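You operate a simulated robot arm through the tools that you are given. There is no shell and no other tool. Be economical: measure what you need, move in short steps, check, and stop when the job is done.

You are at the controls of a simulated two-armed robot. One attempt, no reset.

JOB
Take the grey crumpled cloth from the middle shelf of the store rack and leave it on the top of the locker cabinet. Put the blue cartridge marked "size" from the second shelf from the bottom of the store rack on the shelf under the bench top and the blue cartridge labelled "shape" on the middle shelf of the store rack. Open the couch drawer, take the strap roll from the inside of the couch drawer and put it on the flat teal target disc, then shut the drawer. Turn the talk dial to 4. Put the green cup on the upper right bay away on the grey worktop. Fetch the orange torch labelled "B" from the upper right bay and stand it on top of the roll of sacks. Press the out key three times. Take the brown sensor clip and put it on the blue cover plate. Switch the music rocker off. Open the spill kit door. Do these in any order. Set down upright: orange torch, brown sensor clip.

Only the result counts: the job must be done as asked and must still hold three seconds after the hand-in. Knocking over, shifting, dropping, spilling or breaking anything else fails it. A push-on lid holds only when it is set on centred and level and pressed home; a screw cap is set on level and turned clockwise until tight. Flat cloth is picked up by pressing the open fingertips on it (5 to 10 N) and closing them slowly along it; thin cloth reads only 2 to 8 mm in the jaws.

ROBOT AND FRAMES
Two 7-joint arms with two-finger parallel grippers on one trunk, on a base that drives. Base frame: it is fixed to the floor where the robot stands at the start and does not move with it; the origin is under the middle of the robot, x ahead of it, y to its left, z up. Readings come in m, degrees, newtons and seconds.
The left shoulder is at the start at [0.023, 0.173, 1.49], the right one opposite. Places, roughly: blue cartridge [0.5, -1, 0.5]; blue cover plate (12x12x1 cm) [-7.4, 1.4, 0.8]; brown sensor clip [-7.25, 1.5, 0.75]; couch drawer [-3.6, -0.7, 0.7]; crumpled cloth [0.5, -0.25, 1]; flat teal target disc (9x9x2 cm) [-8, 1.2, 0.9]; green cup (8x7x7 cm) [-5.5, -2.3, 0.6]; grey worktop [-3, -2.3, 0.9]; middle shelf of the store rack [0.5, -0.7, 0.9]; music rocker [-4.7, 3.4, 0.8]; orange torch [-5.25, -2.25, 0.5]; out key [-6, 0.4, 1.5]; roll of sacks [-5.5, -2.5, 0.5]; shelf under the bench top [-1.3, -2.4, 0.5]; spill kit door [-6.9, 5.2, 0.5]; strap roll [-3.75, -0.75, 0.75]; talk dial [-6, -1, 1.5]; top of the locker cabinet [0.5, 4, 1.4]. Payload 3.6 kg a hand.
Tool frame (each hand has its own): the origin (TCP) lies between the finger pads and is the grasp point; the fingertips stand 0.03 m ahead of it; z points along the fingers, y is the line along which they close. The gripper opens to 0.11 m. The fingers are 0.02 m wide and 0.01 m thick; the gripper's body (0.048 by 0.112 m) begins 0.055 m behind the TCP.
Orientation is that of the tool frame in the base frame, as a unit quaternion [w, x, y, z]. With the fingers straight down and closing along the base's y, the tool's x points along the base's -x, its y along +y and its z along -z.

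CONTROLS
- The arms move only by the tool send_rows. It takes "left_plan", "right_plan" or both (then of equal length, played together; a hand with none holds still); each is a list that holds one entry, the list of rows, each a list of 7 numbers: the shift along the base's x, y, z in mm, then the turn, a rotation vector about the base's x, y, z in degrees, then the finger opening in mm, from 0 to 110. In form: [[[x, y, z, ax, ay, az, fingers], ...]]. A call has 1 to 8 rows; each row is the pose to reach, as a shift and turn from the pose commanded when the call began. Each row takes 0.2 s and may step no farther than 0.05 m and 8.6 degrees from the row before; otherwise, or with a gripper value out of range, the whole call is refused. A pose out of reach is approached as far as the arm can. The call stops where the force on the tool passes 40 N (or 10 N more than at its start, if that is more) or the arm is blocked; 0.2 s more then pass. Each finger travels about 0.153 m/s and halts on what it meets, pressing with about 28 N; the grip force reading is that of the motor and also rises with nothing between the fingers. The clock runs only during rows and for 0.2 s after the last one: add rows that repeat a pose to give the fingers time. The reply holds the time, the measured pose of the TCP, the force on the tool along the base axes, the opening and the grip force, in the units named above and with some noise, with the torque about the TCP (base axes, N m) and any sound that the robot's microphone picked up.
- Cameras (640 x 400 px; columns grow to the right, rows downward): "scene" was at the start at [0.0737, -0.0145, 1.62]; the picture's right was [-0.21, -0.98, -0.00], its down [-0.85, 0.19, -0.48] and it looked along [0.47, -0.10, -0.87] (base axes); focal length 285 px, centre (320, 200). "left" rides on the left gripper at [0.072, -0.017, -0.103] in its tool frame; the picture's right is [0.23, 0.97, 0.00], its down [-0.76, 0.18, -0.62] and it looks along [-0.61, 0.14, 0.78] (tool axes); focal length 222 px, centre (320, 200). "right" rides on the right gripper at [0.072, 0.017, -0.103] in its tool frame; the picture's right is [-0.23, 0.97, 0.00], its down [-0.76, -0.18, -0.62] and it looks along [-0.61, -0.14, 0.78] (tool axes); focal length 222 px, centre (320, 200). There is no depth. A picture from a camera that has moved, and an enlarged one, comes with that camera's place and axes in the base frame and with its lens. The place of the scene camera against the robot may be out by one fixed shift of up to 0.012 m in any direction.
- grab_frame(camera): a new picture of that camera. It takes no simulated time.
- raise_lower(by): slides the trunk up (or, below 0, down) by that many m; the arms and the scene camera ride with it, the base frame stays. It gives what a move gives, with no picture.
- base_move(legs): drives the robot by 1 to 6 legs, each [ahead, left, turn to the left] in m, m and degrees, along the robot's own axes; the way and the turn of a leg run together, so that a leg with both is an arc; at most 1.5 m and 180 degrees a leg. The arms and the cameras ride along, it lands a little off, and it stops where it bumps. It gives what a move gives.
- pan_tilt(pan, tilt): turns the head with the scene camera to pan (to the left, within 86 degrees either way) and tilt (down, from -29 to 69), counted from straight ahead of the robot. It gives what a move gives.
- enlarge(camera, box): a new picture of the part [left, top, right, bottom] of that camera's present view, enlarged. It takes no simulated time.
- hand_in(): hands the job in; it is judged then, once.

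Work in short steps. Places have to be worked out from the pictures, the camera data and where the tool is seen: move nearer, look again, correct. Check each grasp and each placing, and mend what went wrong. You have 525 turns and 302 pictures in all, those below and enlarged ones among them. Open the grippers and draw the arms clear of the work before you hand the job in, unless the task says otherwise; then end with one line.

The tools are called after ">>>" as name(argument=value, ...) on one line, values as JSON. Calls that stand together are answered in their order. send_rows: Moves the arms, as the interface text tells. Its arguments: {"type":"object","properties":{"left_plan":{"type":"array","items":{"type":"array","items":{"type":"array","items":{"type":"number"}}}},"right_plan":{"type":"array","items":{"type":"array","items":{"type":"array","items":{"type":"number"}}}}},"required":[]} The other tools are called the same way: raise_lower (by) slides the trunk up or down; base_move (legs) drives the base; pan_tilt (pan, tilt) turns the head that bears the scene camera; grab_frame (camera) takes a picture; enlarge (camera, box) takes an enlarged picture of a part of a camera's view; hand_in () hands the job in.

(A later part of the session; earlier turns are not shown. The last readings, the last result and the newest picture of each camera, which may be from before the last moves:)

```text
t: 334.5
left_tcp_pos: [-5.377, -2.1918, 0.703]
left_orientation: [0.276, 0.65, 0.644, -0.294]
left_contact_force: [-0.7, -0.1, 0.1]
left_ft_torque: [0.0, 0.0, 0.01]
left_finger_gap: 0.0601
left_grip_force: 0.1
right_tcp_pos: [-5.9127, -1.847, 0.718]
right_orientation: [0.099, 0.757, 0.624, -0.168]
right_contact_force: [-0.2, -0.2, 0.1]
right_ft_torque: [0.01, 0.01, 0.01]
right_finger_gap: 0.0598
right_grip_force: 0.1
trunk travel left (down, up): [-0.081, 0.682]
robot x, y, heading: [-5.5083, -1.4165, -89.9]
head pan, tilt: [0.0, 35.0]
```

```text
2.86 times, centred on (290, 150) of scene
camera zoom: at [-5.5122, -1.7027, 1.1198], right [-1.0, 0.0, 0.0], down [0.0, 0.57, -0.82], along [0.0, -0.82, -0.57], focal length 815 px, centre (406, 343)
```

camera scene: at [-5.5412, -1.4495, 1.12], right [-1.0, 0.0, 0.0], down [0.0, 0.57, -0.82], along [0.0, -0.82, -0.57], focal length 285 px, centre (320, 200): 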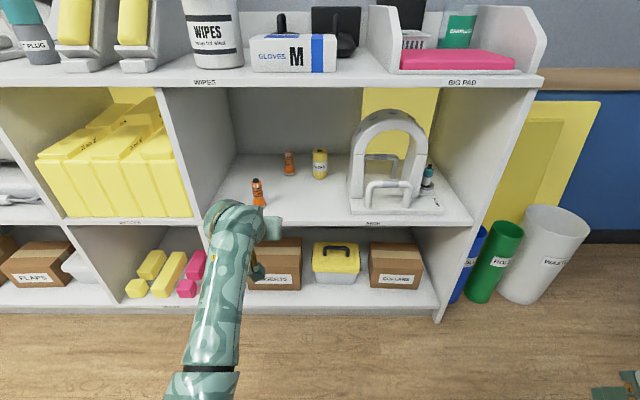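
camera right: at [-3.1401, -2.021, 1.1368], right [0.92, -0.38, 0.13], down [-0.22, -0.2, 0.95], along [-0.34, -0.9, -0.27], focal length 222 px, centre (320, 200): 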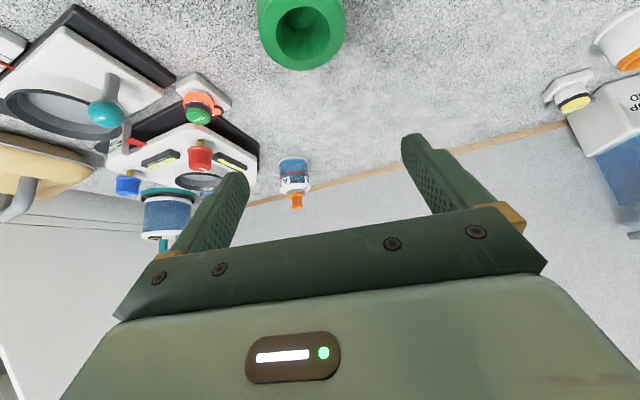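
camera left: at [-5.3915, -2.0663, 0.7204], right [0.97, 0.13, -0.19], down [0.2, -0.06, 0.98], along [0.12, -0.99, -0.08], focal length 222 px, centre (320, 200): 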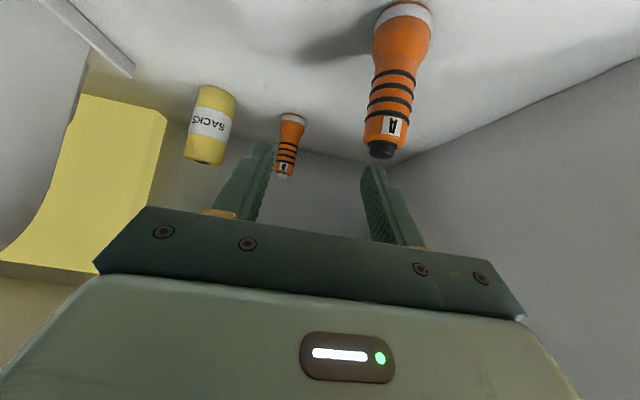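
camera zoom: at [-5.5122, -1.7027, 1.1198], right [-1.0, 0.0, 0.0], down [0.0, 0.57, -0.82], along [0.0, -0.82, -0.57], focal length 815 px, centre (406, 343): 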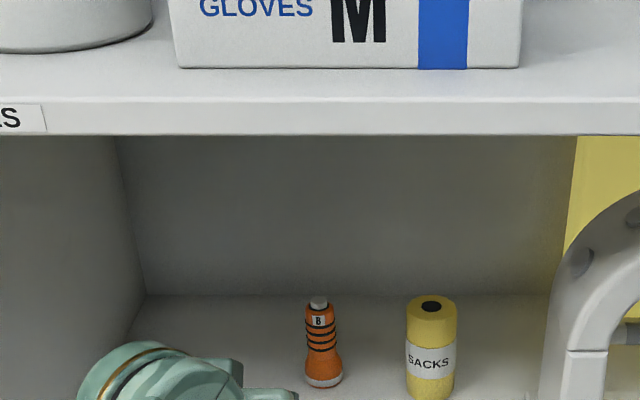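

Torch B ≈(-5.419,-2.455). Shift the left hand 45 mm to the right to avoid torch A, then drive forward 0.2.

>>> send_rows(left_plan=[[[-25, 0, 5, 0, 0, 0, 60], [-45, 0, 8, 0, 0, 0, 60]]])

>>> base_move(legs=[[0.2, 0, 0]])

>>> grab_frame(camera="left")

>>> grab_frame(camera="scene")

```text
t: 335.1
left_tcp_pos: [-5.4224, -2.1912, 0.7121]
left_orientation: [0.278, 0.649, 0.644, -0.294]
left_contact_force: [-0.6, 0.0, 0.1]
left_ft_torque: [0.0, -0.02, 0.01]
left_finger_gap: 0.0599
left_grip_force: 0.0
right_tcp_pos: [-5.9132, -1.847, 0.7181]
right_orientation: [0.099, 0.757, 0.624, -0.168]
right_contact_force: [0.3, -0.2, 0.5]
right_ft_torque: [-0.02, 0.0, -0.04]
right_finger_gap: 0.0597
right_grip_force: 0.1
trunk travel left (down, up): [-0.081, 0.682]
robot x, y, heading: [-5.5127, -1.4165, -90.1]
head pan, tilt: [0.0, 35.0]
```

```text
t: 336.7
left_tcp_pos: [-5.4233, -2.3931, 0.711]
left_orientation: [0.276, 0.65, 0.644, -0.293]
left_contact_force: [1.3, -0.6, -0.7]
left_ft_torque: [0.01, 0.03, 0.0]
left_finger_gap: 0.06
left_grip_force: 0.1
right_tcp_pos: [-5.912, -2.0472, 0.7178]
right_orientation: [0.098, 0.756, 0.624, -0.169]
right_contact_force: [0.2, -0.6, -0.6]
right_ft_torque: [-0.03, -0.02, 0.02]
right_finger_gap: 0.0598
right_grip_force: 0.0
trunk travel left (down, up): [-0.081, 0.682]
robot x, y, heading: [-5.5089, -1.6121, -89.9]
head pan, tilt: [0.0, 35.0]
```

```text
152 pictures are left
camera left: at [-5.4376, -2.2671, 0.7282], right [0.97, 0.13, -0.19], down [0.2, -0.06, 0.98], along [0.12, -0.99, -0.08], focal length 222 px, centre (320, 200)
```

left: 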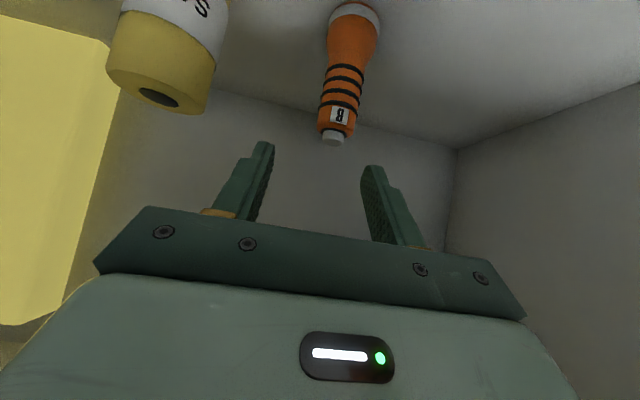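

```text
151 pictures are left
camera scene: at [-5.5124, -1.9032, 1.1198], right [-1.0, 0.0, 0.0], down [0.0, 0.57, -0.82], along [0.0, -0.82, -0.57], focal length 285 px, centre (320, 200)
```

scene: 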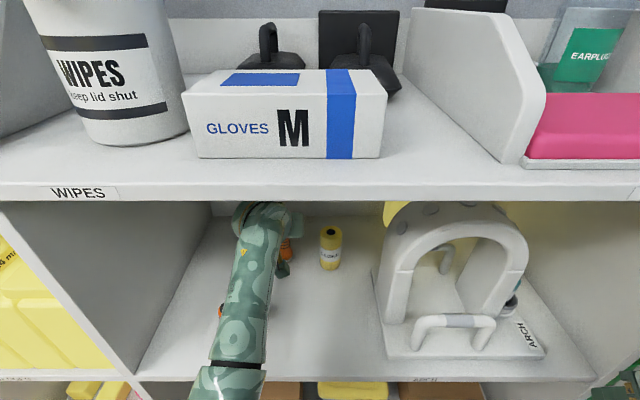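

Torch B at (-5.418,-2.447). Move over it and descend around it.

>>> send_rows(left_plan=[[[4, -22, 0, 0, 0, 0, 60], [5, -44, 0, 0, 0, 0, 60], [5, -44, -25, 0, 0, 0, 60], [5, -44, -50, 0, 0, 0, 60], [5, -44, -75, 0, 0, 0, 60], [5, -44, -95, 0, 0, 0, 60], [5, -44, -104, 0, 0, 0, 60]]])

>>> grab_frame(camera="left")

```text
t: 338.3
left_tcp_pos: [-5.4175, -2.4357, 0.6067]
left_orientation: [0.277, 0.65, 0.644, -0.294]
left_contact_force: [0.0, -0.4, 0.1]
left_ft_torque: [-0.06, -0.03, 0.01]
left_finger_gap: 0.0602
left_grip_force: 0.0
right_tcp_pos: [-5.9123, -2.0465, 0.717]
right_orientation: [0.1, 0.756, 0.625, -0.168]
right_contact_force: [-0.1, -0.3, 0.4]
right_ft_torque: [0.0, 0.0, -0.01]
right_finger_gap: 0.06
right_grip_force: 0.0
trunk travel left (down, up): [-0.081, 0.682]
robot x, y, heading: [-5.5092, -1.6174, -90.1]
head pan, tilt: [0.0, 35.0]
```

```text
150 pictures are left
camera left: at [-5.4326, -2.3107, 0.6238], right [0.97, 0.13, -0.19], down [0.2, -0.06, 0.98], along [0.12, -0.99, -0.08], focal length 222 px, centre (320, 200)
```

left: 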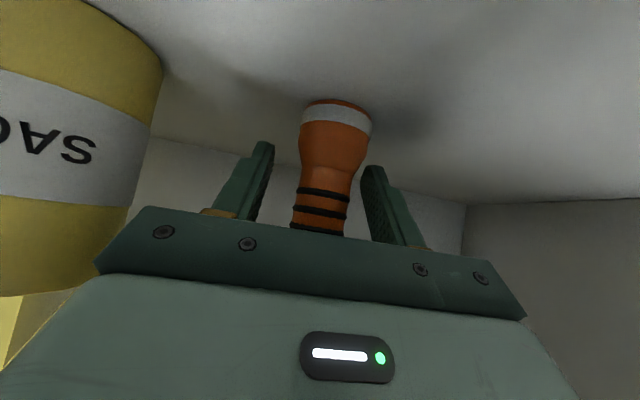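

Close on the torch.

>>> send_rows(left_plan=[[[0, -3, 0, 0, 0, 0, 50], [0, -5, 0, 0, 0, 0, 40], [0, -5, 0, 0, 0, 0, 30], [0, -5, 0, 0, 0, 0, 15], [0, -5, 0, 0, 0, 0, 10], [0, -5, 0, 0, 0, 0, 10]]])

>>> grab_frame(camera="left")

```text
t: 339.7
left_tcp_pos: [-5.4174, -2.442, 0.607]
left_orientation: [0.277, 0.65, 0.643, -0.295]
left_contact_force: [0.5, -1.7, -0.6]
left_ft_torque: [-0.01, 0.01, 0.02]
left_finger_gap: 0.0339
left_grip_force: 28.0
right_tcp_pos: [-5.9123, -2.0475, 0.7182]
right_orientation: [0.099, 0.757, 0.624, -0.168]
right_contact_force: [-0.2, -0.3, 0.4]
right_ft_torque: [0.02, -0.01, 0.02]
right_finger_gap: 0.0599
right_grip_force: 0.0
trunk travel left (down, up): [-0.081, 0.682]
robot x, y, heading: [-5.5065, -1.6148, -90.0]
head pan, tilt: [0.0, 35.0]
```

```text
149 pictures are left
camera left: at [-5.4324, -2.3156, 0.6241], right [0.97, 0.13, -0.19], down [0.2, -0.06, 0.98], along [0.12, -0.99, -0.08], focal length 222 px, centre (320, 200)
```

left: 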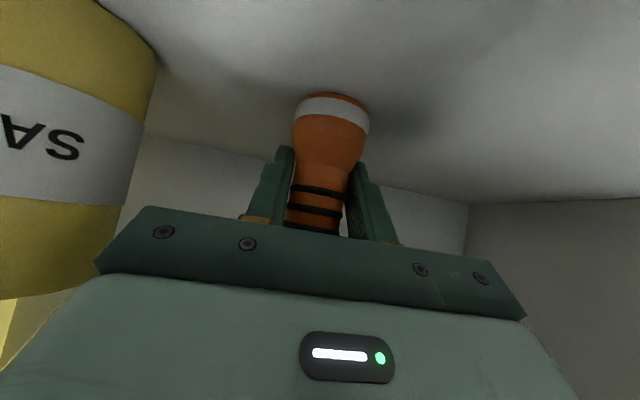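

Gripped. Lift 125 mm and re-measure the SACKS roll.

>>> send_rows(left_plan=[[[0, 0, 20, 0, 0, 0, 10], [0, 0, 50, 0, 0, 0, 10], [0, 0, 80, 0, 0, 0, 10], [0, 0, 110, 0, 0, 0, 10], [0, 0, 125, 0, 0, 0, 10]]])

>>> grab_frame(camera="left")

>>> enlarge(camera="scene", box=[220, 190, 380, 290])

```text
t: 340.9
left_tcp_pos: [-5.4174, -2.4411, 0.7338]
left_orientation: [0.276, 0.651, 0.643, -0.294]
left_contact_force: [-0.4, -0.1, -0.4]
left_ft_torque: [0.01, 0.02, -0.03]
left_finger_gap: 0.034
left_grip_force: 27.9
right_tcp_pos: [-5.9121, -2.0475, 0.718]
right_orientation: [0.098, 0.756, 0.625, -0.169]
right_contact_force: [0.5, 0.1, -0.4]
right_ft_torque: [-0.01, -0.01, -0.01]
right_finger_gap: 0.06
right_grip_force: 0.0
trunk travel left (down, up): [-0.081, 0.682]
robot x, y, heading: [-5.5065, -1.6167, -90.2]
head pan, tilt: [0.0, 35.0]
```

```text
148 pictures are left
camera left: at [-5.4321, -2.3156, 0.75], right [0.97, 0.13, -0.19], down [0.2, -0.06, 0.98], along [0.12, -0.99, -0.08], focal length 222 px, centre (320, 200)
```

left: 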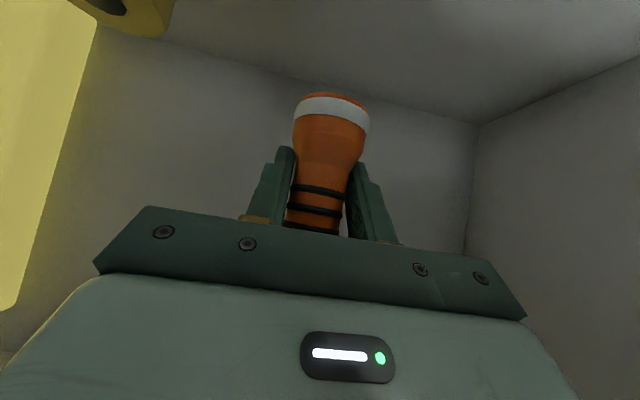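

```text
4.00 times, centred on (300, 240) of scene
camera zoom: at [-5.5123, -1.9027, 1.12], right [-1.0, 0.0, 0.0], down [0.0, 0.57, -0.82], along [0.0, -0.82, -0.57], focal length 1142 px, centre (400, 40)
```

zoom: 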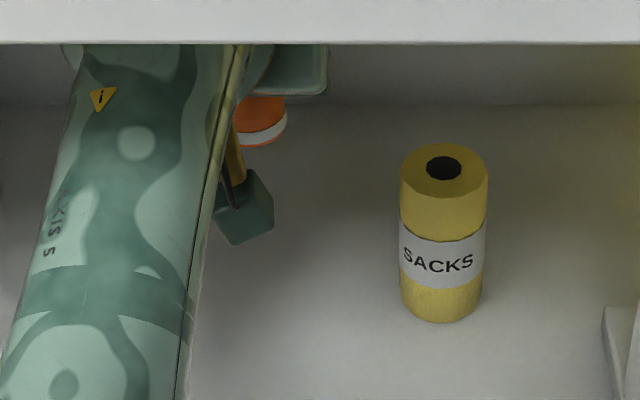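

SACKS axis ≈ (-5.541,-2.431), top ≈0.665. Move the torch over it, slightly higher.

>>> send_rows(left_plan=[[[0, 0, 7, 0, 0, 0, 10], [-30, 4, 8, 0, 0, 0, 10], [-60, 8, 8, 0, 0, 0, 10], [-90, 12, 8, 0, 0, 0, 10], [-121, 16, 8, 0, 0, 0, 10], [-121, 16, 8, 0, 0, 0, 10]]])

>>> grab_frame(camera="left")

>>> enlarge(camera="scene", box=[240, 190, 400, 290])

```text
t: 342.3
left_tcp_pos: [-5.5399, -2.4263, 0.7398]
left_orientation: [0.276, 0.65, 0.644, -0.294]
left_contact_force: [0.1, -0.5, -1.5]
left_ft_torque: [0.01, -0.04, 0.03]
left_finger_gap: 0.0339
left_grip_force: 28.4
right_tcp_pos: [-5.9134, -2.0479, 0.7173]
right_orientation: [0.1, 0.756, 0.624, -0.168]
right_contact_force: [0.0, 0.1, 1.0]
right_ft_torque: [0.0, -0.02, 0.0]
right_finger_gap: 0.0599
right_grip_force: 0.0
trunk travel left (down, up): [-0.081, 0.682]
robot x, y, heading: [-5.5078, -1.6158, -90.0]
head pan, tilt: [0.0, 35.0]
```

```text
146 pictures are left
camera left: at [-5.5545, -2.3006, 0.7568], right [0.97, 0.14, -0.19], down [0.2, -0.06, 0.98], along [0.12, -0.99, -0.08], focal length 222 px, centre (320, 200)
```

left: 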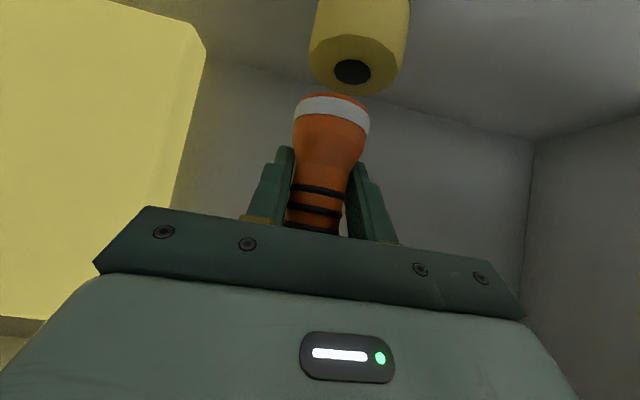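

```text
4.00 times, centred on (320, 240) of scene
camera zoom: at [-5.5123, -1.9028, 1.1199], right [-1.0, 0.0, 0.0], down [0.0, 0.57, -0.82], along [0.0, -0.82, -0.57], focal length 1142 px, centre (320, 40)
```

zoom: 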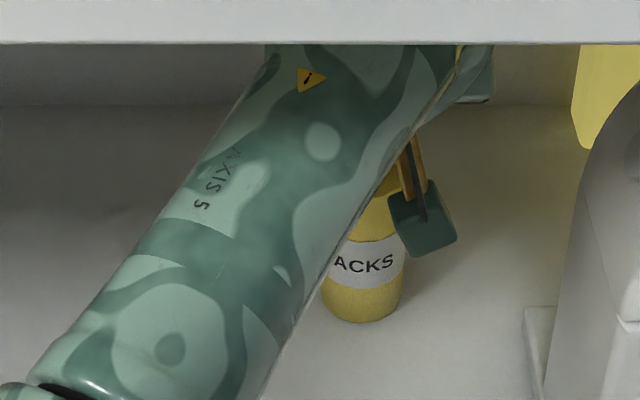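

The torch base and roll top are both visible: the roll is ~8 mm toward +x and ~6 mm toward +y. Correct and recheck.

>>> send_rows(left_plan=[[[4, 3, 0, 0, 0, 0, 10], [8, 6, 0, 0, 0, 0, 10], [8, 6, 0, 0, 0, 0, 10]]])

>>> enlarge(camera="left", box=[220, 0, 460, 150])

```text
t: 343.1
left_tcp_pos: [-5.5302, -2.419, 0.74]
left_orientation: [0.276, 0.651, 0.643, -0.295]
left_contact_force: [-1.2, -0.1, -1.7]
left_ft_torque: [-0.01, 0.03, -0.01]
left_finger_gap: 0.0337
left_grip_force: 27.3
right_tcp_pos: [-5.9134, -2.0479, 0.7178]
right_orientation: [0.098, 0.757, 0.624, -0.168]
right_contact_force: [-0.3, -0.7, -0.5]
right_ft_torque: [-0.02, -0.01, 0.0]
right_finger_gap: 0.06
right_grip_force: 0.0
trunk travel left (down, up): [-0.081, 0.682]
robot x, y, heading: [-5.509, -1.6179, -89.8]
head pan, tilt: [0.0, 35.0]
```

```text
2.67 times, centred on (340, 75) of left
camera zoom: at [-5.5461, -2.2943, 0.757], right [0.97, 0.13, -0.19], down [0.2, -0.06, 0.98], along [0.12, -0.99, -0.08], focal length 592 px, centre (267, 533)
```

zoom: 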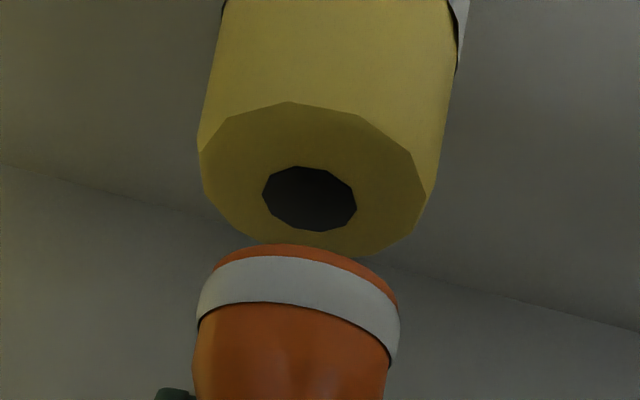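

Lateral alignment is good; nudge 3 mm back and lower slowly to contact.

>>> send_rows(left_plan=[[[-1, -3, -6, 0, 0, 0, 10], [-1, -3, -10, 0, 0, 0, 10], [-1, -3, -13, 0, 0, 0, 10], [-1, -3, -15, 0, 0, 0, 10]]])

>>> enlarge(camera="left", box=[220, 0, 460, 150])

```text
t: 344.1
left_tcp_pos: [-5.5323, -2.4218, 0.7253]
left_orientation: [0.277, 0.65, 0.643, -0.294]
left_contact_force: [-0.9, -0.5, -0.8]
left_ft_torque: [0.04, 0.0, 0.01]
left_finger_gap: 0.0334
left_grip_force: 27.7
right_tcp_pos: [-5.9128, -2.0481, 0.7179]
right_orientation: [0.099, 0.757, 0.624, -0.168]
right_contact_force: [0.1, -0.5, -0.7]
right_ft_torque: [0.0, 0.03, -0.01]
right_finger_gap: 0.0598
right_grip_force: 0.0
trunk travel left (down, up): [-0.081, 0.682]
robot x, y, heading: [-5.5071, -1.6212, -90.0]
head pan, tilt: [0.0, 35.0]
```

```text
2.67 times, centred on (340, 75) of left
camera zoom: at [-5.5469, -2.2971, 0.7421], right [0.97, 0.13, -0.19], down [0.2, -0.06, 0.98], along [0.12, -0.99, -0.08], focal length 592 px, centre (267, 533)
```

zoom: 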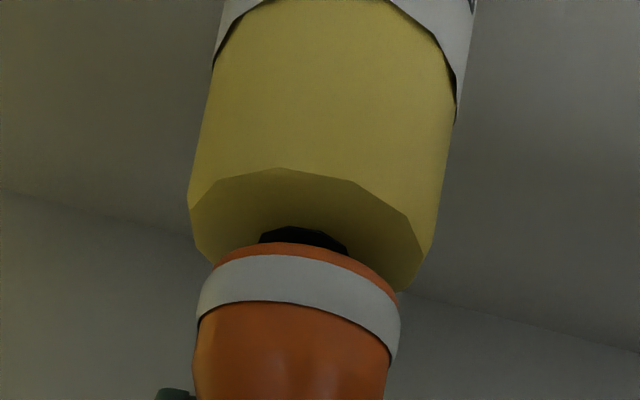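

Aligned; about 14 mm gap left. Continue lowering in 2–3 mm steps.

>>> send_rows(left_plan=[[[0, 0, -4, 0, 0, 0, 10], [0, 0, -7, 0, 0, 0, 10], [0, 0, -9, 0, 0, 0, 10], [0, 0, -10, 0, 0, 0, 10]]])

>>> enlarge(camera="left", box=[220, 0, 460, 150])

```text
t: 345.1
left_tcp_pos: [-5.5318, -2.4226, 0.7172]
left_orientation: [0.278, 0.65, 0.643, -0.295]
left_contact_force: [0.2, -0.8, 7.0]
left_ft_torque: [-0.08, 0.02, -0.02]
left_finger_gap: 0.0333
left_grip_force: 27.7
right_tcp_pos: [-5.9128, -2.047, 0.7187]
right_orientation: [0.1, 0.757, 0.624, -0.169]
right_contact_force: [0.6, -0.3, -0.4]
right_ft_torque: [-0.01, 0.0, 0.0]
right_finger_gap: 0.06
right_grip_force: 0.0
trunk travel left (down, up): [-0.081, 0.682]
robot x, y, heading: [-5.5086, -1.6129, -90.0]
head pan, tilt: [0.0, 35.0]
```

```text
2.67 times, centred on (340, 75) of left
camera zoom: at [-5.5468, -2.2968, 0.7343], right [0.97, 0.13, -0.19], down [0.2, -0.05, 0.98], along [0.12, -0.99, -0.08], focal length 592 px, centre (267, 533)
```

zoom: 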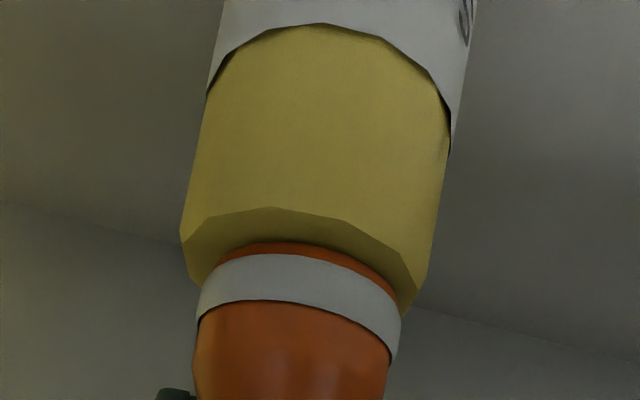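

Touching, but the torch sits ~7 mm too far back. Lift 4 mm, shift +7 mm y, and lower again.

>>> send_rows(left_plan=[[[0, 0, 4, 0, 0, 0, 10], [1, 4, 4, 0, 0, 0, 10], [1, 7, 4, 0, 0, 0, 10], [1, 7, 2, 0, 0, 0, 10], [1, 7, 0, 0, 0, 0, 10], [1, 7, -1, 0, 0, 0, 10]]])

>>> enlarge(camera="left", box=[220, 0, 460, 150])

```text
t: 346.5
left_tcp_pos: [-5.5305, -2.4155, 0.7183]
left_orientation: [0.278, 0.65, 0.642, -0.297]
left_contact_force: [1.9, -2.9, 15.2]
left_ft_torque: [-0.21, -0.38, 0.0]
left_finger_gap: 0.0304
left_grip_force: 28.0
right_tcp_pos: [-5.913, -2.0471, 0.72]
right_orientation: [0.1, 0.757, 0.624, -0.168]
right_contact_force: [0.1, 1.6, 0.4]
right_ft_torque: [-0.02, 0.01, -0.01]
right_finger_gap: 0.06
right_grip_force: 0.0
trunk travel left (down, up): [-0.081, 0.682]
robot x, y, heading: [-5.5072, -1.6174, -90.1]
head pan, tilt: [0.0, 35.0]
```

```text
2.67 times, centred on (340, 75) of left
camera zoom: at [-5.5455, -2.2893, 0.7348], right [0.97, 0.13, -0.19], down [0.2, -0.05, 0.98], along [0.12, -0.99, -0.07], focal length 592 px, centre (267, 533)
```

zoom: 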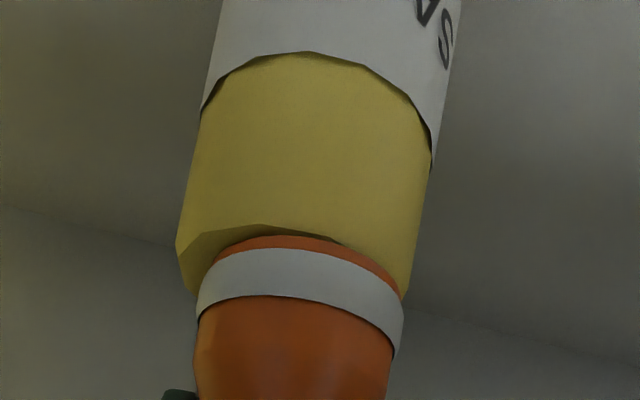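

Concentric now. Ease off 1 mm, open slowly, and check.

>>> send_rows(left_plan=[[[-1, 0, 1, 0, 0, 0, 10], [-1, 0, 1, 0, 0, 0, 30], [-1, 0, 1, 0, 0, 0, 40], [-1, 0, 1, 0, 0, 0, 55], [-1, 0, 1, 0, 0, 0, 65]]])

>>> grab_frame(camera="left")

```text
t: 347.7
left_tcp_pos: [-5.5309, -2.4156, 0.7155]
left_orientation: [0.277, 0.651, 0.643, -0.295]
left_contact_force: [0.4, 0.3, -0.6]
left_ft_torque: [0.01, -0.01, -0.01]
left_finger_gap: 0.0653
left_grip_force: 0.0
right_tcp_pos: [-5.9134, -2.0484, 0.7173]
right_orientation: [0.099, 0.756, 0.624, -0.168]
right_contact_force: [0.5, -0.1, 0.2]
right_ft_torque: [0.02, -0.01, -0.01]
right_finger_gap: 0.0604
right_grip_force: 0.1
trunk travel left (down, up): [-0.081, 0.682]
robot x, y, heading: [-5.5087, -1.6148, -90.1]
head pan, tilt: [0.0, 35.0]
```

```text
140 pictures are left
camera left: at [-5.5465, -2.2896, 0.7325], right [0.97, 0.13, -0.19], down [0.2, -0.06, 0.98], along [0.12, -0.99, -0.08], focal length 222 px, centre (320, 200)
```

left: 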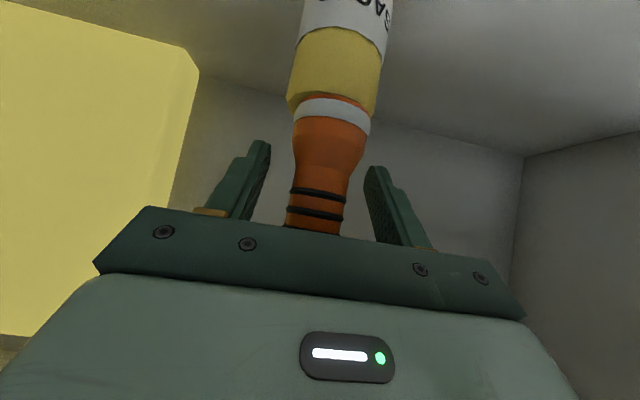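

The torch stands. Withdraw straight back in +y.

>>> send_rows(left_plan=[[[0, 15, 0, 0, 0, 0, 65], [0, 35, 0, 0, 0, 0, 65], [0, 60, 0, 0, 0, 0, 65], [0, 90, 0, 0, 0, 0, 65], [0, 120, 0, 0, 0, 0, 65]]])

>>> grab_frame(camera="left")

```text
t: 348.9
left_tcp_pos: [-5.5325, -2.2938, 0.7155]
left_orientation: [0.277, 0.65, 0.643, -0.295]
left_contact_force: [0.9, 0.6, 0.0]
left_ft_torque: [-0.01, 0.01, 0.02]
left_finger_gap: 0.0649
left_grip_force: 0.1
right_tcp_pos: [-5.9126, -2.0465, 0.7191]
right_orientation: [0.098, 0.757, 0.624, -0.168]
right_contact_force: [0.4, 0.1, -0.1]
right_ft_torque: [-0.02, -0.01, -0.03]
right_finger_gap: 0.0601
right_grip_force: 0.1
trunk travel left (down, up): [-0.081, 0.682]
robot x, y, heading: [-5.5087, -1.6151, -90.0]
head pan, tilt: [0.0, 35.0]
```

```text
139 pictures are left
camera left: at [-5.5466, -2.1694, 0.7328], right [0.97, 0.13, -0.19], down [0.2, -0.06, 0.98], along [0.12, -0.99, -0.08], focal length 222 px, centre (320, 200)
```

left: 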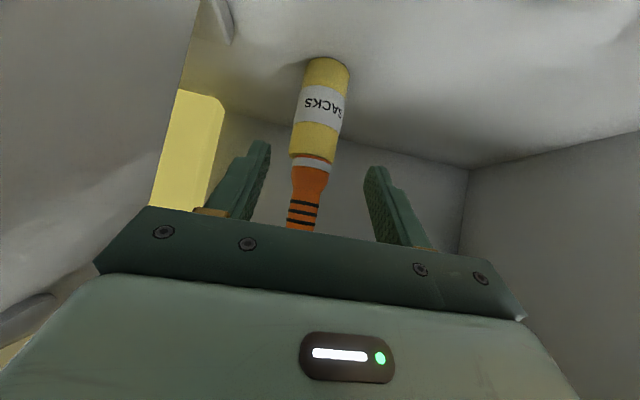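

Torch B stands on the roll. Back out and view.

>>> base_move(legs=[[-0.45, 0, 0]])

>>> grab_frame(camera="scene")

```text
t: 351.6
left_tcp_pos: [-5.5327, -1.85, 0.7155]
left_orientation: [0.276, 0.651, 0.643, -0.295]
left_contact_force: [-0.7, -0.4, 1.0]
left_ft_torque: [0.04, -0.01, 0.01]
left_finger_gap: 0.0653
left_grip_force: 0.1
right_tcp_pos: [-5.9128, -1.6016, 0.7181]
right_orientation: [0.098, 0.757, 0.623, -0.168]
right_contact_force: [0.4, -0.3, -0.1]
right_ft_torque: [-0.02, 0.01, 0.0]
right_finger_gap: 0.06
right_grip_force: 0.1
trunk travel left (down, up): [-0.081, 0.682]
robot x, y, heading: [-5.5118, -1.1724, -90.2]
head pan, tilt: [0.0, 35.0]
```

```text
138 pictures are left
camera scene: at [-5.5125, -1.4572, 1.1201], right [-1.0, 0.0, 0.0], down [0.0, 0.57, -0.82], along [0.0, -0.82, -0.57], focal length 285 px, centre (320, 200)
```

scene: 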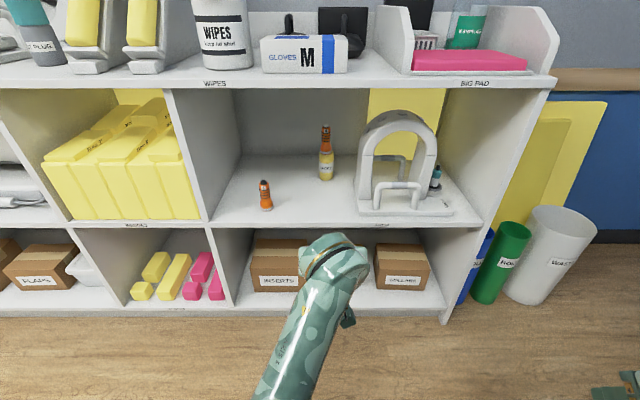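

Great. Next the talk dial at (-6,-1,1.5): raise the trunk and look right.

>>> raise_lower(by=0.4)

>>> pan_tilt(pan=-80, tilt=5)

>>> grab_frame(camera="scene")

```text
t: 355.4
left_tcp_pos: [-5.5333, -1.8488, 1.1149]
left_orientation: [0.277, 0.651, 0.642, -0.296]
left_contact_force: [1.0, 0.5, 0.4]
left_ft_torque: [-0.01, 0.0, 0.01]
left_finger_gap: 0.0653
left_grip_force: 0.0
right_tcp_pos: [-5.9139, -1.6011, 1.1173]
right_orientation: [0.098, 0.758, 0.623, -0.167]
right_contact_force: [1.0, 0.1, 0.1]
right_ft_torque: [0.01, -0.02, 0.0]
right_finger_gap: 0.0599
right_grip_force: 0.1
trunk travel left (down, up): [-0.481, 0.282]
robot x, y, heading: [-5.5056, -1.1683, -90.2]
head pan, tilt: [0.0, 35.0]
```

```text
t: 356.9
left_tcp_pos: [-5.5327, -1.8494, 1.1149]
left_orientation: [0.277, 0.651, 0.642, -0.295]
left_contact_force: [-0.5, 0.5, 0.5]
left_ft_torque: [-0.02, -0.03, 0.01]
left_finger_gap: 0.0649
left_grip_force: 0.1
right_tcp_pos: [-5.9134, -1.6013, 1.118]
right_orientation: [0.099, 0.757, 0.623, -0.168]
right_contact_force: [0.2, -0.2, -0.4]
right_ft_torque: [0.01, -0.01, -0.02]
right_finger_gap: 0.0598
right_grip_force: 0.1
trunk travel left (down, up): [-0.481, 0.282]
robot x, y, heading: [-5.5068, -1.1723, -90.0]
head pan, tilt: [-80.0, 5.0]
```

```text
137 pictures are left
camera scene: at [-5.6024, -1.214, 1.581], right [-0.17, 0.99, 0.0], down [0.09, 0.02, -1.0], along [-0.98, -0.17, -0.09], focal length 285 px, centre (320, 200)
```

scene: 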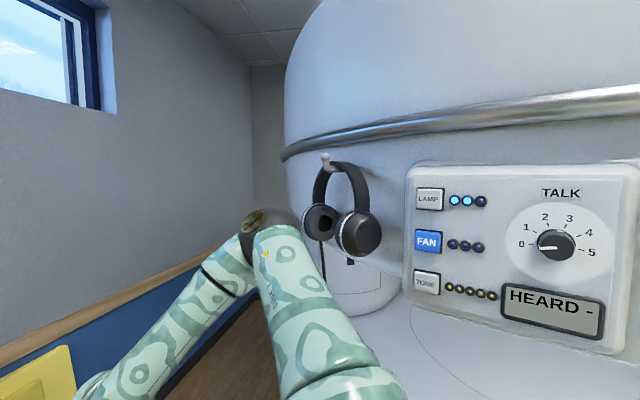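

TALK dial shows 0; positions are ~36° apart, so 4 means ~144° clockwise. Drive back from the machine and turn to face it (heading 180°).

>>> base_move(legs=[[0, 0.55, 0], [0, 0, -90]])

>>> pan_tilt(pan=0, tilt=5)

>>> grab_frame(camera="scene")

```text
t: 364.0
left_tcp_pos: [-5.6343, -1.1455, 1.1155]
left_orientation: [-0.014, 0.914, -0.008, -0.405]
left_contact_force: [0.2, -0.1, 0.2]
left_ft_torque: [-0.02, 0.0, -0.01]
left_finger_gap: 0.065
left_grip_force: 0.0
right_tcp_pos: [-5.3839, -0.7655, 1.1177]
right_orientation: [-0.05, 0.976, -0.097, -0.188]
right_contact_force: [-0.4, 0.6, 0.0]
right_ft_torque: [0.04, -0.02, -0.02]
right_finger_gap: 0.06
right_grip_force: 0.1
trunk travel left (down, up): [-0.481, 0.282]
robot x, y, heading: [-4.9534, -1.1698, 179.6]
head pan, tilt: [-80.0, 5.0]
```

```text
t: 365.5
left_tcp_pos: [-5.6336, -1.1442, 1.1149]
left_orientation: [-0.014, 0.915, -0.008, -0.404]
left_contact_force: [-0.1, 0.0, -0.6]
left_ft_torque: [-0.02, -0.01, 0.01]
left_finger_gap: 0.0653
left_grip_force: 0.0
right_tcp_pos: [-5.3841, -0.7658, 1.1186]
right_orientation: [-0.049, 0.976, -0.097, -0.189]
right_contact_force: [-0.1, 0.3, 0.1]
right_ft_torque: [0.03, -0.02, -0.02]
right_finger_gap: 0.0598
right_grip_force: 0.2
trunk travel left (down, up): [-0.481, 0.282]
robot x, y, heading: [-4.9574, -1.1747, 179.5]
head pan, tilt: [0.0, 5.0]
```

```text
136 pictures are left
camera scene: at [-5.078, -1.1725, 1.581], right [0.01, 1.0, 0.0], down [0.09, 0.0, -1.0], along [-1.0, 0.01, -0.09], focal length 285 px, centre (320, 200)
```

scene: 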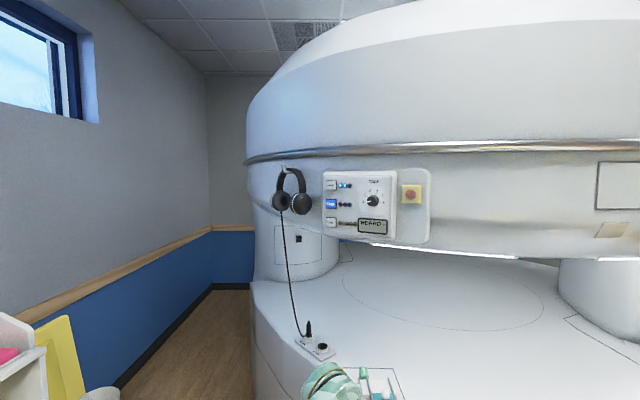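

The panel faces +x: dial ≈(-6.0,-0.99,1.50). I'll use the right hand pointed horizontally; rotate it up while raising, and pull the left back.

>>> raise_lower(by=0.12)

>>> send_rows(right_plan=[[[0, -10, 25, 0.5, 7.5, 1.4, 60], [0, -20, 50, 0.9, 15, 2.8, 60], [0, -30, 75, 1.4, 22.5, 4.2, 60], [0, -40, 100, 1.8, 30, 5.6, 60], [0, -50, 125, 2.3, 37.5, 7, 60], [0, -60, 150, 2.7, 45, 8.4, 60]]], left_plan=[[[40, -15, 0, 0, 0, 0, 65], [80, -30, 0, 0, 0, 0, 65], [120, -45, 0, 0, 0, 0, 65], [160, -60, 0, 0, 0, 0, 65], [190, -75, 0, 0, 0, 0, 65], [200, -80, 0, 0, 0, 0, 65]]])

>>> send_rows(right_plan=[[[0, 0, 15, 0.5, 7.5, 1.4, 60], [0, -10, 30, 0.9, 15, 2.8, 60], [0, -20, 45, 1.4, 22.8, 4.2, 60]]])

>>> grab_frame(camera="right")

```text
t: 367.0
left_tcp_pos: [-5.6342, -1.1447, 1.2345]
left_orientation: [-0.014, 0.915, -0.009, -0.404]
left_contact_force: [0.2, 0.6, 0.1]
left_ft_torque: [0.01, 0.01, -0.01]
left_finger_gap: 0.0651
left_grip_force: 0.1
right_tcp_pos: [-5.3824, -0.7664, 1.2376]
right_orientation: [-0.049, 0.976, -0.098, -0.189]
right_contact_force: [-0.3, 0.0, -0.1]
right_ft_torque: [0.02, 0.01, 0.01]
right_finger_gap: 0.0601
right_grip_force: 0.0
trunk travel left (down, up): [-0.601, 0.162]
robot x, y, heading: [-4.9572, -1.1731, 179.6]
head pan, tilt: [0.0, 5.0]
```

```text
t: 367.7
left_tcp_pos: [-5.5832, -1.1996, 1.3698]
left_orientation: [0.001, 0.86, 0.0, -0.51]
left_contact_force: [0.9, -0.2, -0.1]
left_ft_torque: [0.02, -0.02, -0.02]
left_finger_gap: 0.065
left_grip_force: 0.1
right_tcp_pos: [-5.3819, -0.7898, 1.3005]
right_orientation: [-0.036, 0.934, -0.072, -0.348]
right_contact_force: [-0.5, 0.5, -0.7]
right_ft_torque: [0.02, -0.01, 0.02]
right_finger_gap: 0.0601
right_grip_force: 0.1
trunk travel left (down, up): [-0.601, 0.162]
robot x, y, heading: [-4.9567, -1.1761, 179.5]
head pan, tilt: [0.0, 5.0]
stopped in row 3 (left hand): the arm was blocked; the commanded pose is now the measured one
```

```text
t: 368.5
left_tcp_pos: [-5.5838, -1.202, 1.3694]
left_orientation: [0.001, 0.861, -0.001, -0.509]
left_contact_force: [0.1, -0.9, 0.1]
left_ft_torque: [0.02, -0.01, 0.03]
left_finger_gap: 0.0648
left_grip_force: 0.2
right_tcp_pos: [-5.3854, -0.8111, 1.3469]
right_orientation: [-0.02, 0.848, -0.039, -0.529]
right_contact_force: [0.1, 0.8, -0.1]
right_ft_torque: [0.04, 0.0, 0.02]
right_finger_gap: 0.06
right_grip_force: 0.0
trunk travel left (down, up): [-0.601, 0.162]
robot x, y, heading: [-4.9529, -1.1776, 179.5]
head pan, tilt: [0.0, 5.0]
```

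```text
135 pictures are left
camera right: at [-5.2623, -0.8405, 1.3269], right [-0.19, -0.96, 0.21], down [0.24, 0.16, 0.96], along [-0.95, 0.23, 0.2], focal length 222 px, centre (320, 200)
```

right: 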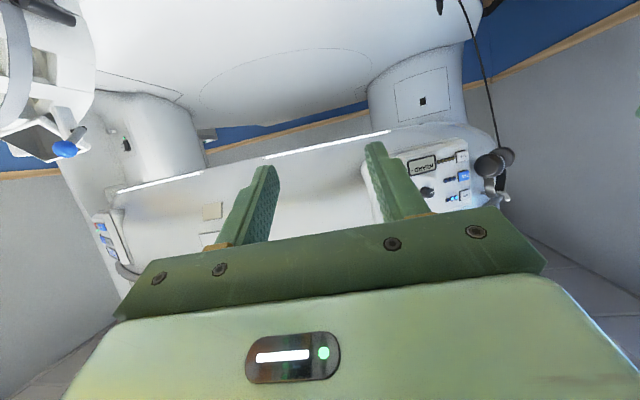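

Finish levelling the right hand.

>>> send_rows(right_plan=[[[0, -10, 20, 0.4, 6.4, 1.2, 60], [0, -20, 40, 0.8, 12.8, 2.4, 60], [0, -35, 70, 1.2, 19.2, 3.6, 60], [0, -50, 100, 1.5, 25.6, 4.7, 60]]])

>>> enlarge(camera="scene", box=[310, 160, 440, 250])

>>> grab_frame(camera="right")

```text
t: 369.5
left_tcp_pos: [-5.5834, -1.2019, 1.369]
left_orientation: [0.0, 0.861, -0.002, -0.509]
left_contact_force: [0.2, -0.2, -0.7]
left_ft_torque: [-0.01, 0.03, -0.01]
left_finger_gap: 0.0652
left_grip_force: 0.1
right_tcp_pos: [-5.3949, -0.8583, 1.4442]
right_orientation: [-0.001, 0.71, -0.002, -0.704]
right_contact_force: [-0.5, -0.2, -0.1]
right_ft_torque: [-0.02, -0.02, 0.05]
right_finger_gap: 0.0601
right_grip_force: 0.1
right hand out of reach, approached as far as the arm can: row 3, 4
trunk travel left (down, up): [-0.601, 0.162]
robot x, y, heading: [-4.9545, -1.1763, 179.9]
head pan, tilt: [0.0, 5.0]
```

```text
4.44 times, centred on (375, 205) of scene
camera zoom: at [-5.0657, -1.1735, 1.7016], right [0.01, 1.0, 0.0], down [0.09, 0.0, -1.0], along [-1.0, 0.01, -0.09], focal length 1268 px, centre (76, 178)
```

zoom: 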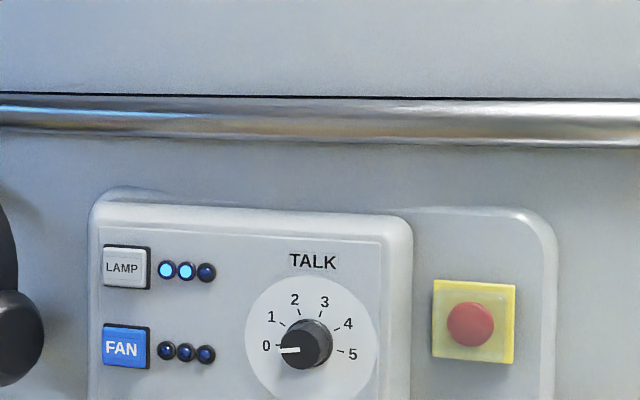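

```text
133 pictures are left
camera right: at [-5.2913, -0.8755, 1.3726], right [-0.01, -0.97, 0.23], down [0.62, 0.18, 0.77], along [-0.79, 0.15, 0.6], focal length 222 px, centre (320, 200)
```

right: 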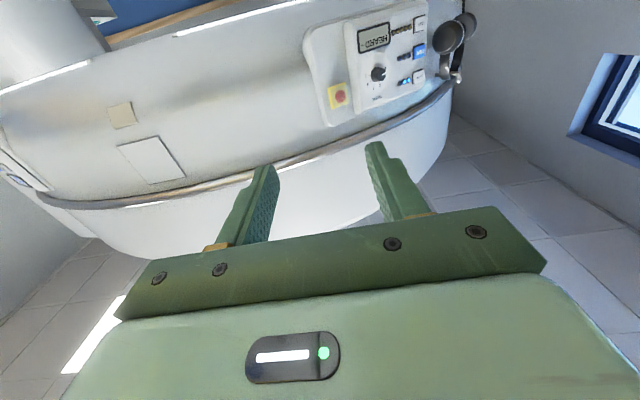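

Knob cap ≈(-5.955,-1.006,1.50), panel normal ≈(0.92,-0.39). I'll turn the base 22.5° right so the hand faces it squarely; first move the left hand back/outward.

>>> send_rows(left_plan=[[[20, -40, -20, 0, 0, 0, 65], [40, -80, -40, 0, 0, 0, 65], [60, -120, -60, 0, 0, 0, 65], [90, -150, -80, 0, 0, 0, 65], [120, -180, -100, 0, 0, 0, 65]]])

>>> base_move(legs=[[0, 0, -22.5], [0, 0.5, 0]])

>>> grab_frame(camera="scene")

```text
t: 370.2
left_tcp_pos: [-5.5607, -1.3045, 1.4251]
left_orientation: [0.014, 0.812, 0.002, -0.584]
left_contact_force: [0.2, 0.1, 0.2]
left_ft_torque: [0.0, -0.01, 0.01]
left_finger_gap: 0.065
left_grip_force: 0.0
right_tcp_pos: [-5.3943, -0.8578, 1.4439]
right_orientation: [-0.001, 0.711, -0.002, -0.704]
right_contact_force: [0.1, -0.1, 0.0]
right_ft_torque: [-0.02, 0.01, -0.01]
right_finger_gap: 0.0599
right_grip_force: 0.1
trunk travel left (down, up): [-0.601, 0.162]
robot x, y, heading: [-4.9563, -1.1768, 179.4]
head pan, tilt: [0.0, 5.0]
stopped in row 3 (left hand): the arm was blocked; the commanded pose is now the measured one
```

```text
t: 374.4
left_tcp_pos: [-5.761, -1.5172, 1.423]
left_orientation: [-0.1, 0.796, -0.159, -0.575]
left_contact_force: [0.1, 0.1, 0.8]
left_ft_torque: [0.0, -0.02, 0.02]
left_finger_gap: 0.0651
left_grip_force: 0.0
right_tcp_pos: [-5.432, -1.1686, 1.4433]
right_orientation: [-0.141, 0.696, -0.144, -0.689]
right_contact_force: [-0.4, -0.9, 0.5]
right_ft_torque: [0.01, 0.01, -0.03]
right_finger_gap: 0.0601
right_grip_force: 0.0
trunk travel left (down, up): [-0.601, 0.162]
robot x, y, heading: [-5.1494, -1.6342, 156.7]
head pan, tilt: [0.0, 5.0]
```

```text
132 pictures are left
camera scene: at [-5.252, -1.5902, 1.7016], right [0.4, 0.92, 0.0], down [0.08, -0.03, -1.0], along [-0.91, 0.39, -0.09], focal length 285 px, centre (320, 200)
```

scene: 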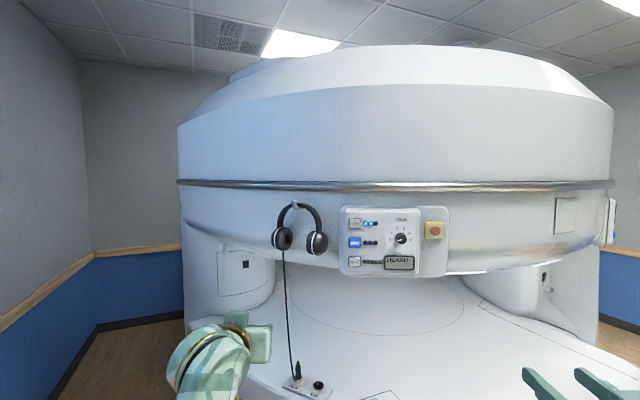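

>>> enlarge(camera="scene", box=[330, 200, 460, 280])

```text
4.92 times, centred on (395, 240) of scene
camera zoom: at [-5.252, -1.5902, 1.7016], right [0.4, 0.92, 0.0], down [0.08, -0.03, -1.0], along [-0.91, 0.39, -0.09], focal length 1405 px, centre (-49, 3)
```

zoom: 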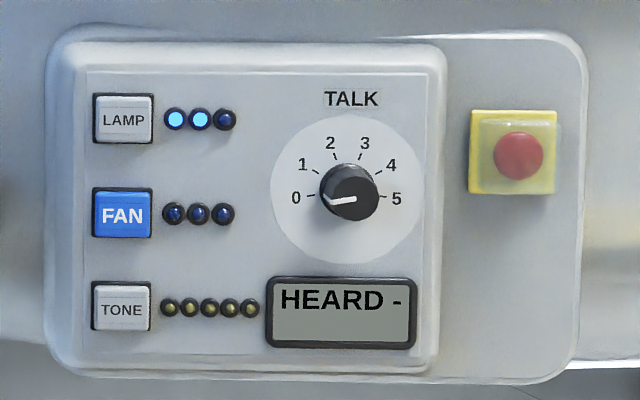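

Normal azimuth ≈ -22°, matching my heading. Test the right wrist's roll range: pre-roll counter-clockwise ~-78° in free space.

>>> send_rows(right_plan=[[[0, 0, 6, 7.3, -3.2, 0, 60], [0, 0, 12, 14.7, -6.3, 0, 60], [0, 0, 18, 22, -9.5, 0, 60], [0, 0, 24, 29.4, -12.7, 0, 60], [0, 0, 30, 36.7, -15.8, 0, 60], [0, 0, 36, 44.1, -19, 0, 60], [0, 0, 42, 51.4, -22.2, 0, 60], [0, 0, 48, 58.8, -25.3, 0, 60]]])

>>> send_rows(right_plan=[[[0, 0, 0, 6.9, -3, 0, 60], [0, 0, 0, 12.9, -5.6, 0, 60]]])

>>> base_move(legs=[[0.2, 0.05, 0]])

>>> grab_frame(camera="right")

>>> grab_frame(camera="scene")

```text
t: 376.1
left_tcp_pos: [-5.7602, -1.518, 1.4227]
left_orientation: [-0.1, 0.796, -0.159, -0.575]
left_contact_force: [0.0, 0.0, 0.1]
left_ft_torque: [0.02, 0.02, 0.02]
left_finger_gap: 0.0652
left_grip_force: 0.1
right_tcp_pos: [-5.4353, -1.167, 1.4932]
right_orientation: [-0.487, 0.667, 0.245, -0.508]
right_contact_force: [0.3, -0.3, 0.1]
right_ft_torque: [0.02, -0.01, 0.0]
right_finger_gap: 0.06
right_grip_force: 0.1
right hand out of reach, approached as far as the arm can: row 4, 5, 6, 7, 8
trunk travel left (down, up): [-0.601, 0.162]
robot x, y, heading: [-5.1529, -1.6338, 156.9]
head pan, tilt: [0.0, 5.0]
```

```text
t: 376.8
left_tcp_pos: [-5.7611, -1.519, 1.424]
left_orientation: [-0.1, 0.796, -0.159, -0.576]
left_contact_force: [0.4, -0.7, -0.1]
left_ft_torque: [0.02, -0.01, -0.01]
left_finger_gap: 0.0649
left_grip_force: 0.0
right_tcp_pos: [-5.4352, -1.1668, 1.493]
right_orientation: [-0.548, 0.631, 0.324, -0.443]
right_contact_force: [-0.4, -0.1, 0.2]
right_ft_torque: [0.0, -0.02, 0.0]
right_finger_gap: 0.0601
right_grip_force: 0.0
trunk travel left (down, up): [-0.601, 0.162]
robot x, y, heading: [-5.1491, -1.6315, 156.7]
head pan, tilt: [0.0, 5.0]
```

```text
t: 378.4
left_tcp_pos: [-5.9646, -1.4844, 1.4229]
left_orientation: [-0.1, 0.796, -0.16, -0.575]
left_contact_force: [0.0, 0.0, 0.2]
left_ft_torque: [0.01, 0.02, 0.03]
left_finger_gap: 0.065
left_grip_force: 0.0
right_tcp_pos: [-5.64, -1.1338, 1.4924]
right_orientation: [-0.547, 0.632, 0.323, -0.444]
right_contact_force: [-0.1, -0.2, -0.5]
right_ft_torque: [0.02, 0.0, -0.05]
right_finger_gap: 0.0599
right_grip_force: 0.0
trunk travel left (down, up): [-0.601, 0.162]
robot x, y, heading: [-5.3549, -1.5989, 156.5]
head pan, tilt: [0.0, 5.0]
```

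```text
130 pictures are left
camera right: at [-5.5176, -1.1142, 1.4613], right [-0.17, -0.39, -0.91], down [0.28, -0.9, 0.34], along [-0.94, -0.2, 0.26], focal length 222 px, centre (320, 200)
```

right: 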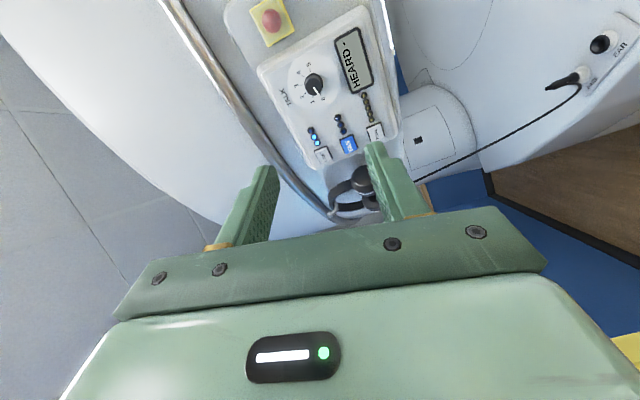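

```text
129 pictures are left
camera scene: at [-5.4556, -1.5569, 1.7016], right [0.4, 0.92, 0.0], down [0.08, -0.03, -1.0], along [-0.91, 0.39, -0.09], focal length 285 px, centre (320, 200)
```

scene: 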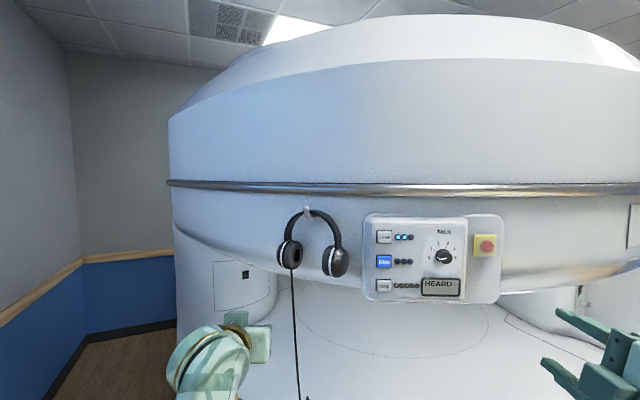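

Roll works. Approach the knob: extend along the normal to 70 mm in front of its cap, opening 55.

>>> send_rows(right_plan=[[[-43, 17, 2, 0, 0, 0, 60], [-86, 34, 4, 0, 0, 0, 60], [-129, 51, 6, 0, 0, 0, 60], [-172, 68, 8, 0, 0, 0, 60], [-215, 85, 10, 0, 0, 0, 60], [-250, 99, 10, 0, 0, 0, 60]]])

>>> grab_frame(camera="right")

>>> enlarge(camera="scene", box=[380, 200, 540, 300])

```text
t: 379.8
left_tcp_pos: [-5.9653, -1.4849, 1.4236]
left_orientation: [-0.1, 0.797, -0.16, -0.574]
left_contact_force: [-1.0, -0.3, 0.3]
left_ft_torque: [-0.02, 0.0, 0.0]
left_finger_gap: 0.0648
left_grip_force: 0.0
right_tcp_pos: [-5.89, -1.0333, 1.5023]
right_orientation: [-0.545, 0.632, 0.324, -0.445]
right_contact_force: [-0.6, -0.4, -0.9]
right_ft_torque: [0.01, 0.0, 0.0]
right_finger_gap: 0.06
right_grip_force: 0.0
trunk travel left (down, up): [-0.601, 0.162]
robot x, y, heading: [-5.3546, -1.5989, 156.7]
head pan, tilt: [0.0, 5.0]
```

```text
128 pictures are left
camera right: at [-5.7691, -1.0138, 1.4701], right [-0.16, -0.39, -0.9], down [0.28, -0.9, 0.34], along [-0.94, -0.2, 0.26], focal length 222 px, centre (320, 200)
```

right: 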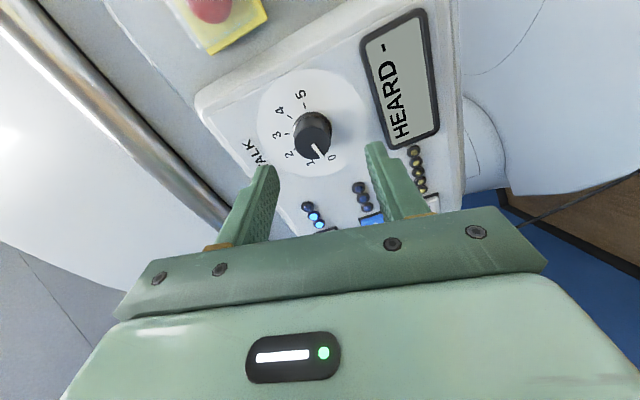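

```text
4.00 times, centred on (460, 250) of scene
camera zoom: at [-5.4576, -1.5568, 1.7015], right [0.4, 0.92, 0.0], down [0.08, -0.03, -1.0], along [-0.91, 0.39, -0.09], focal length 1142 px, centre (-240, 0)
```

zoom: 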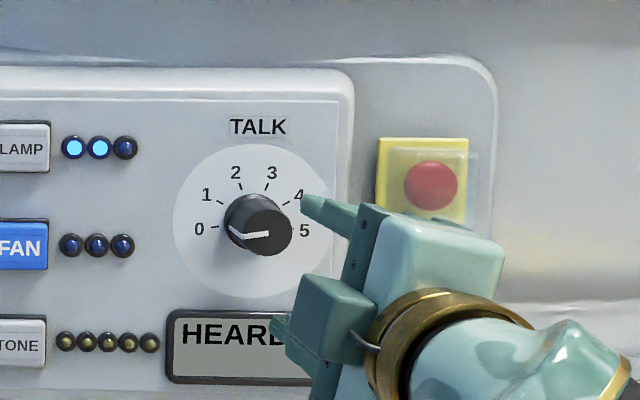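

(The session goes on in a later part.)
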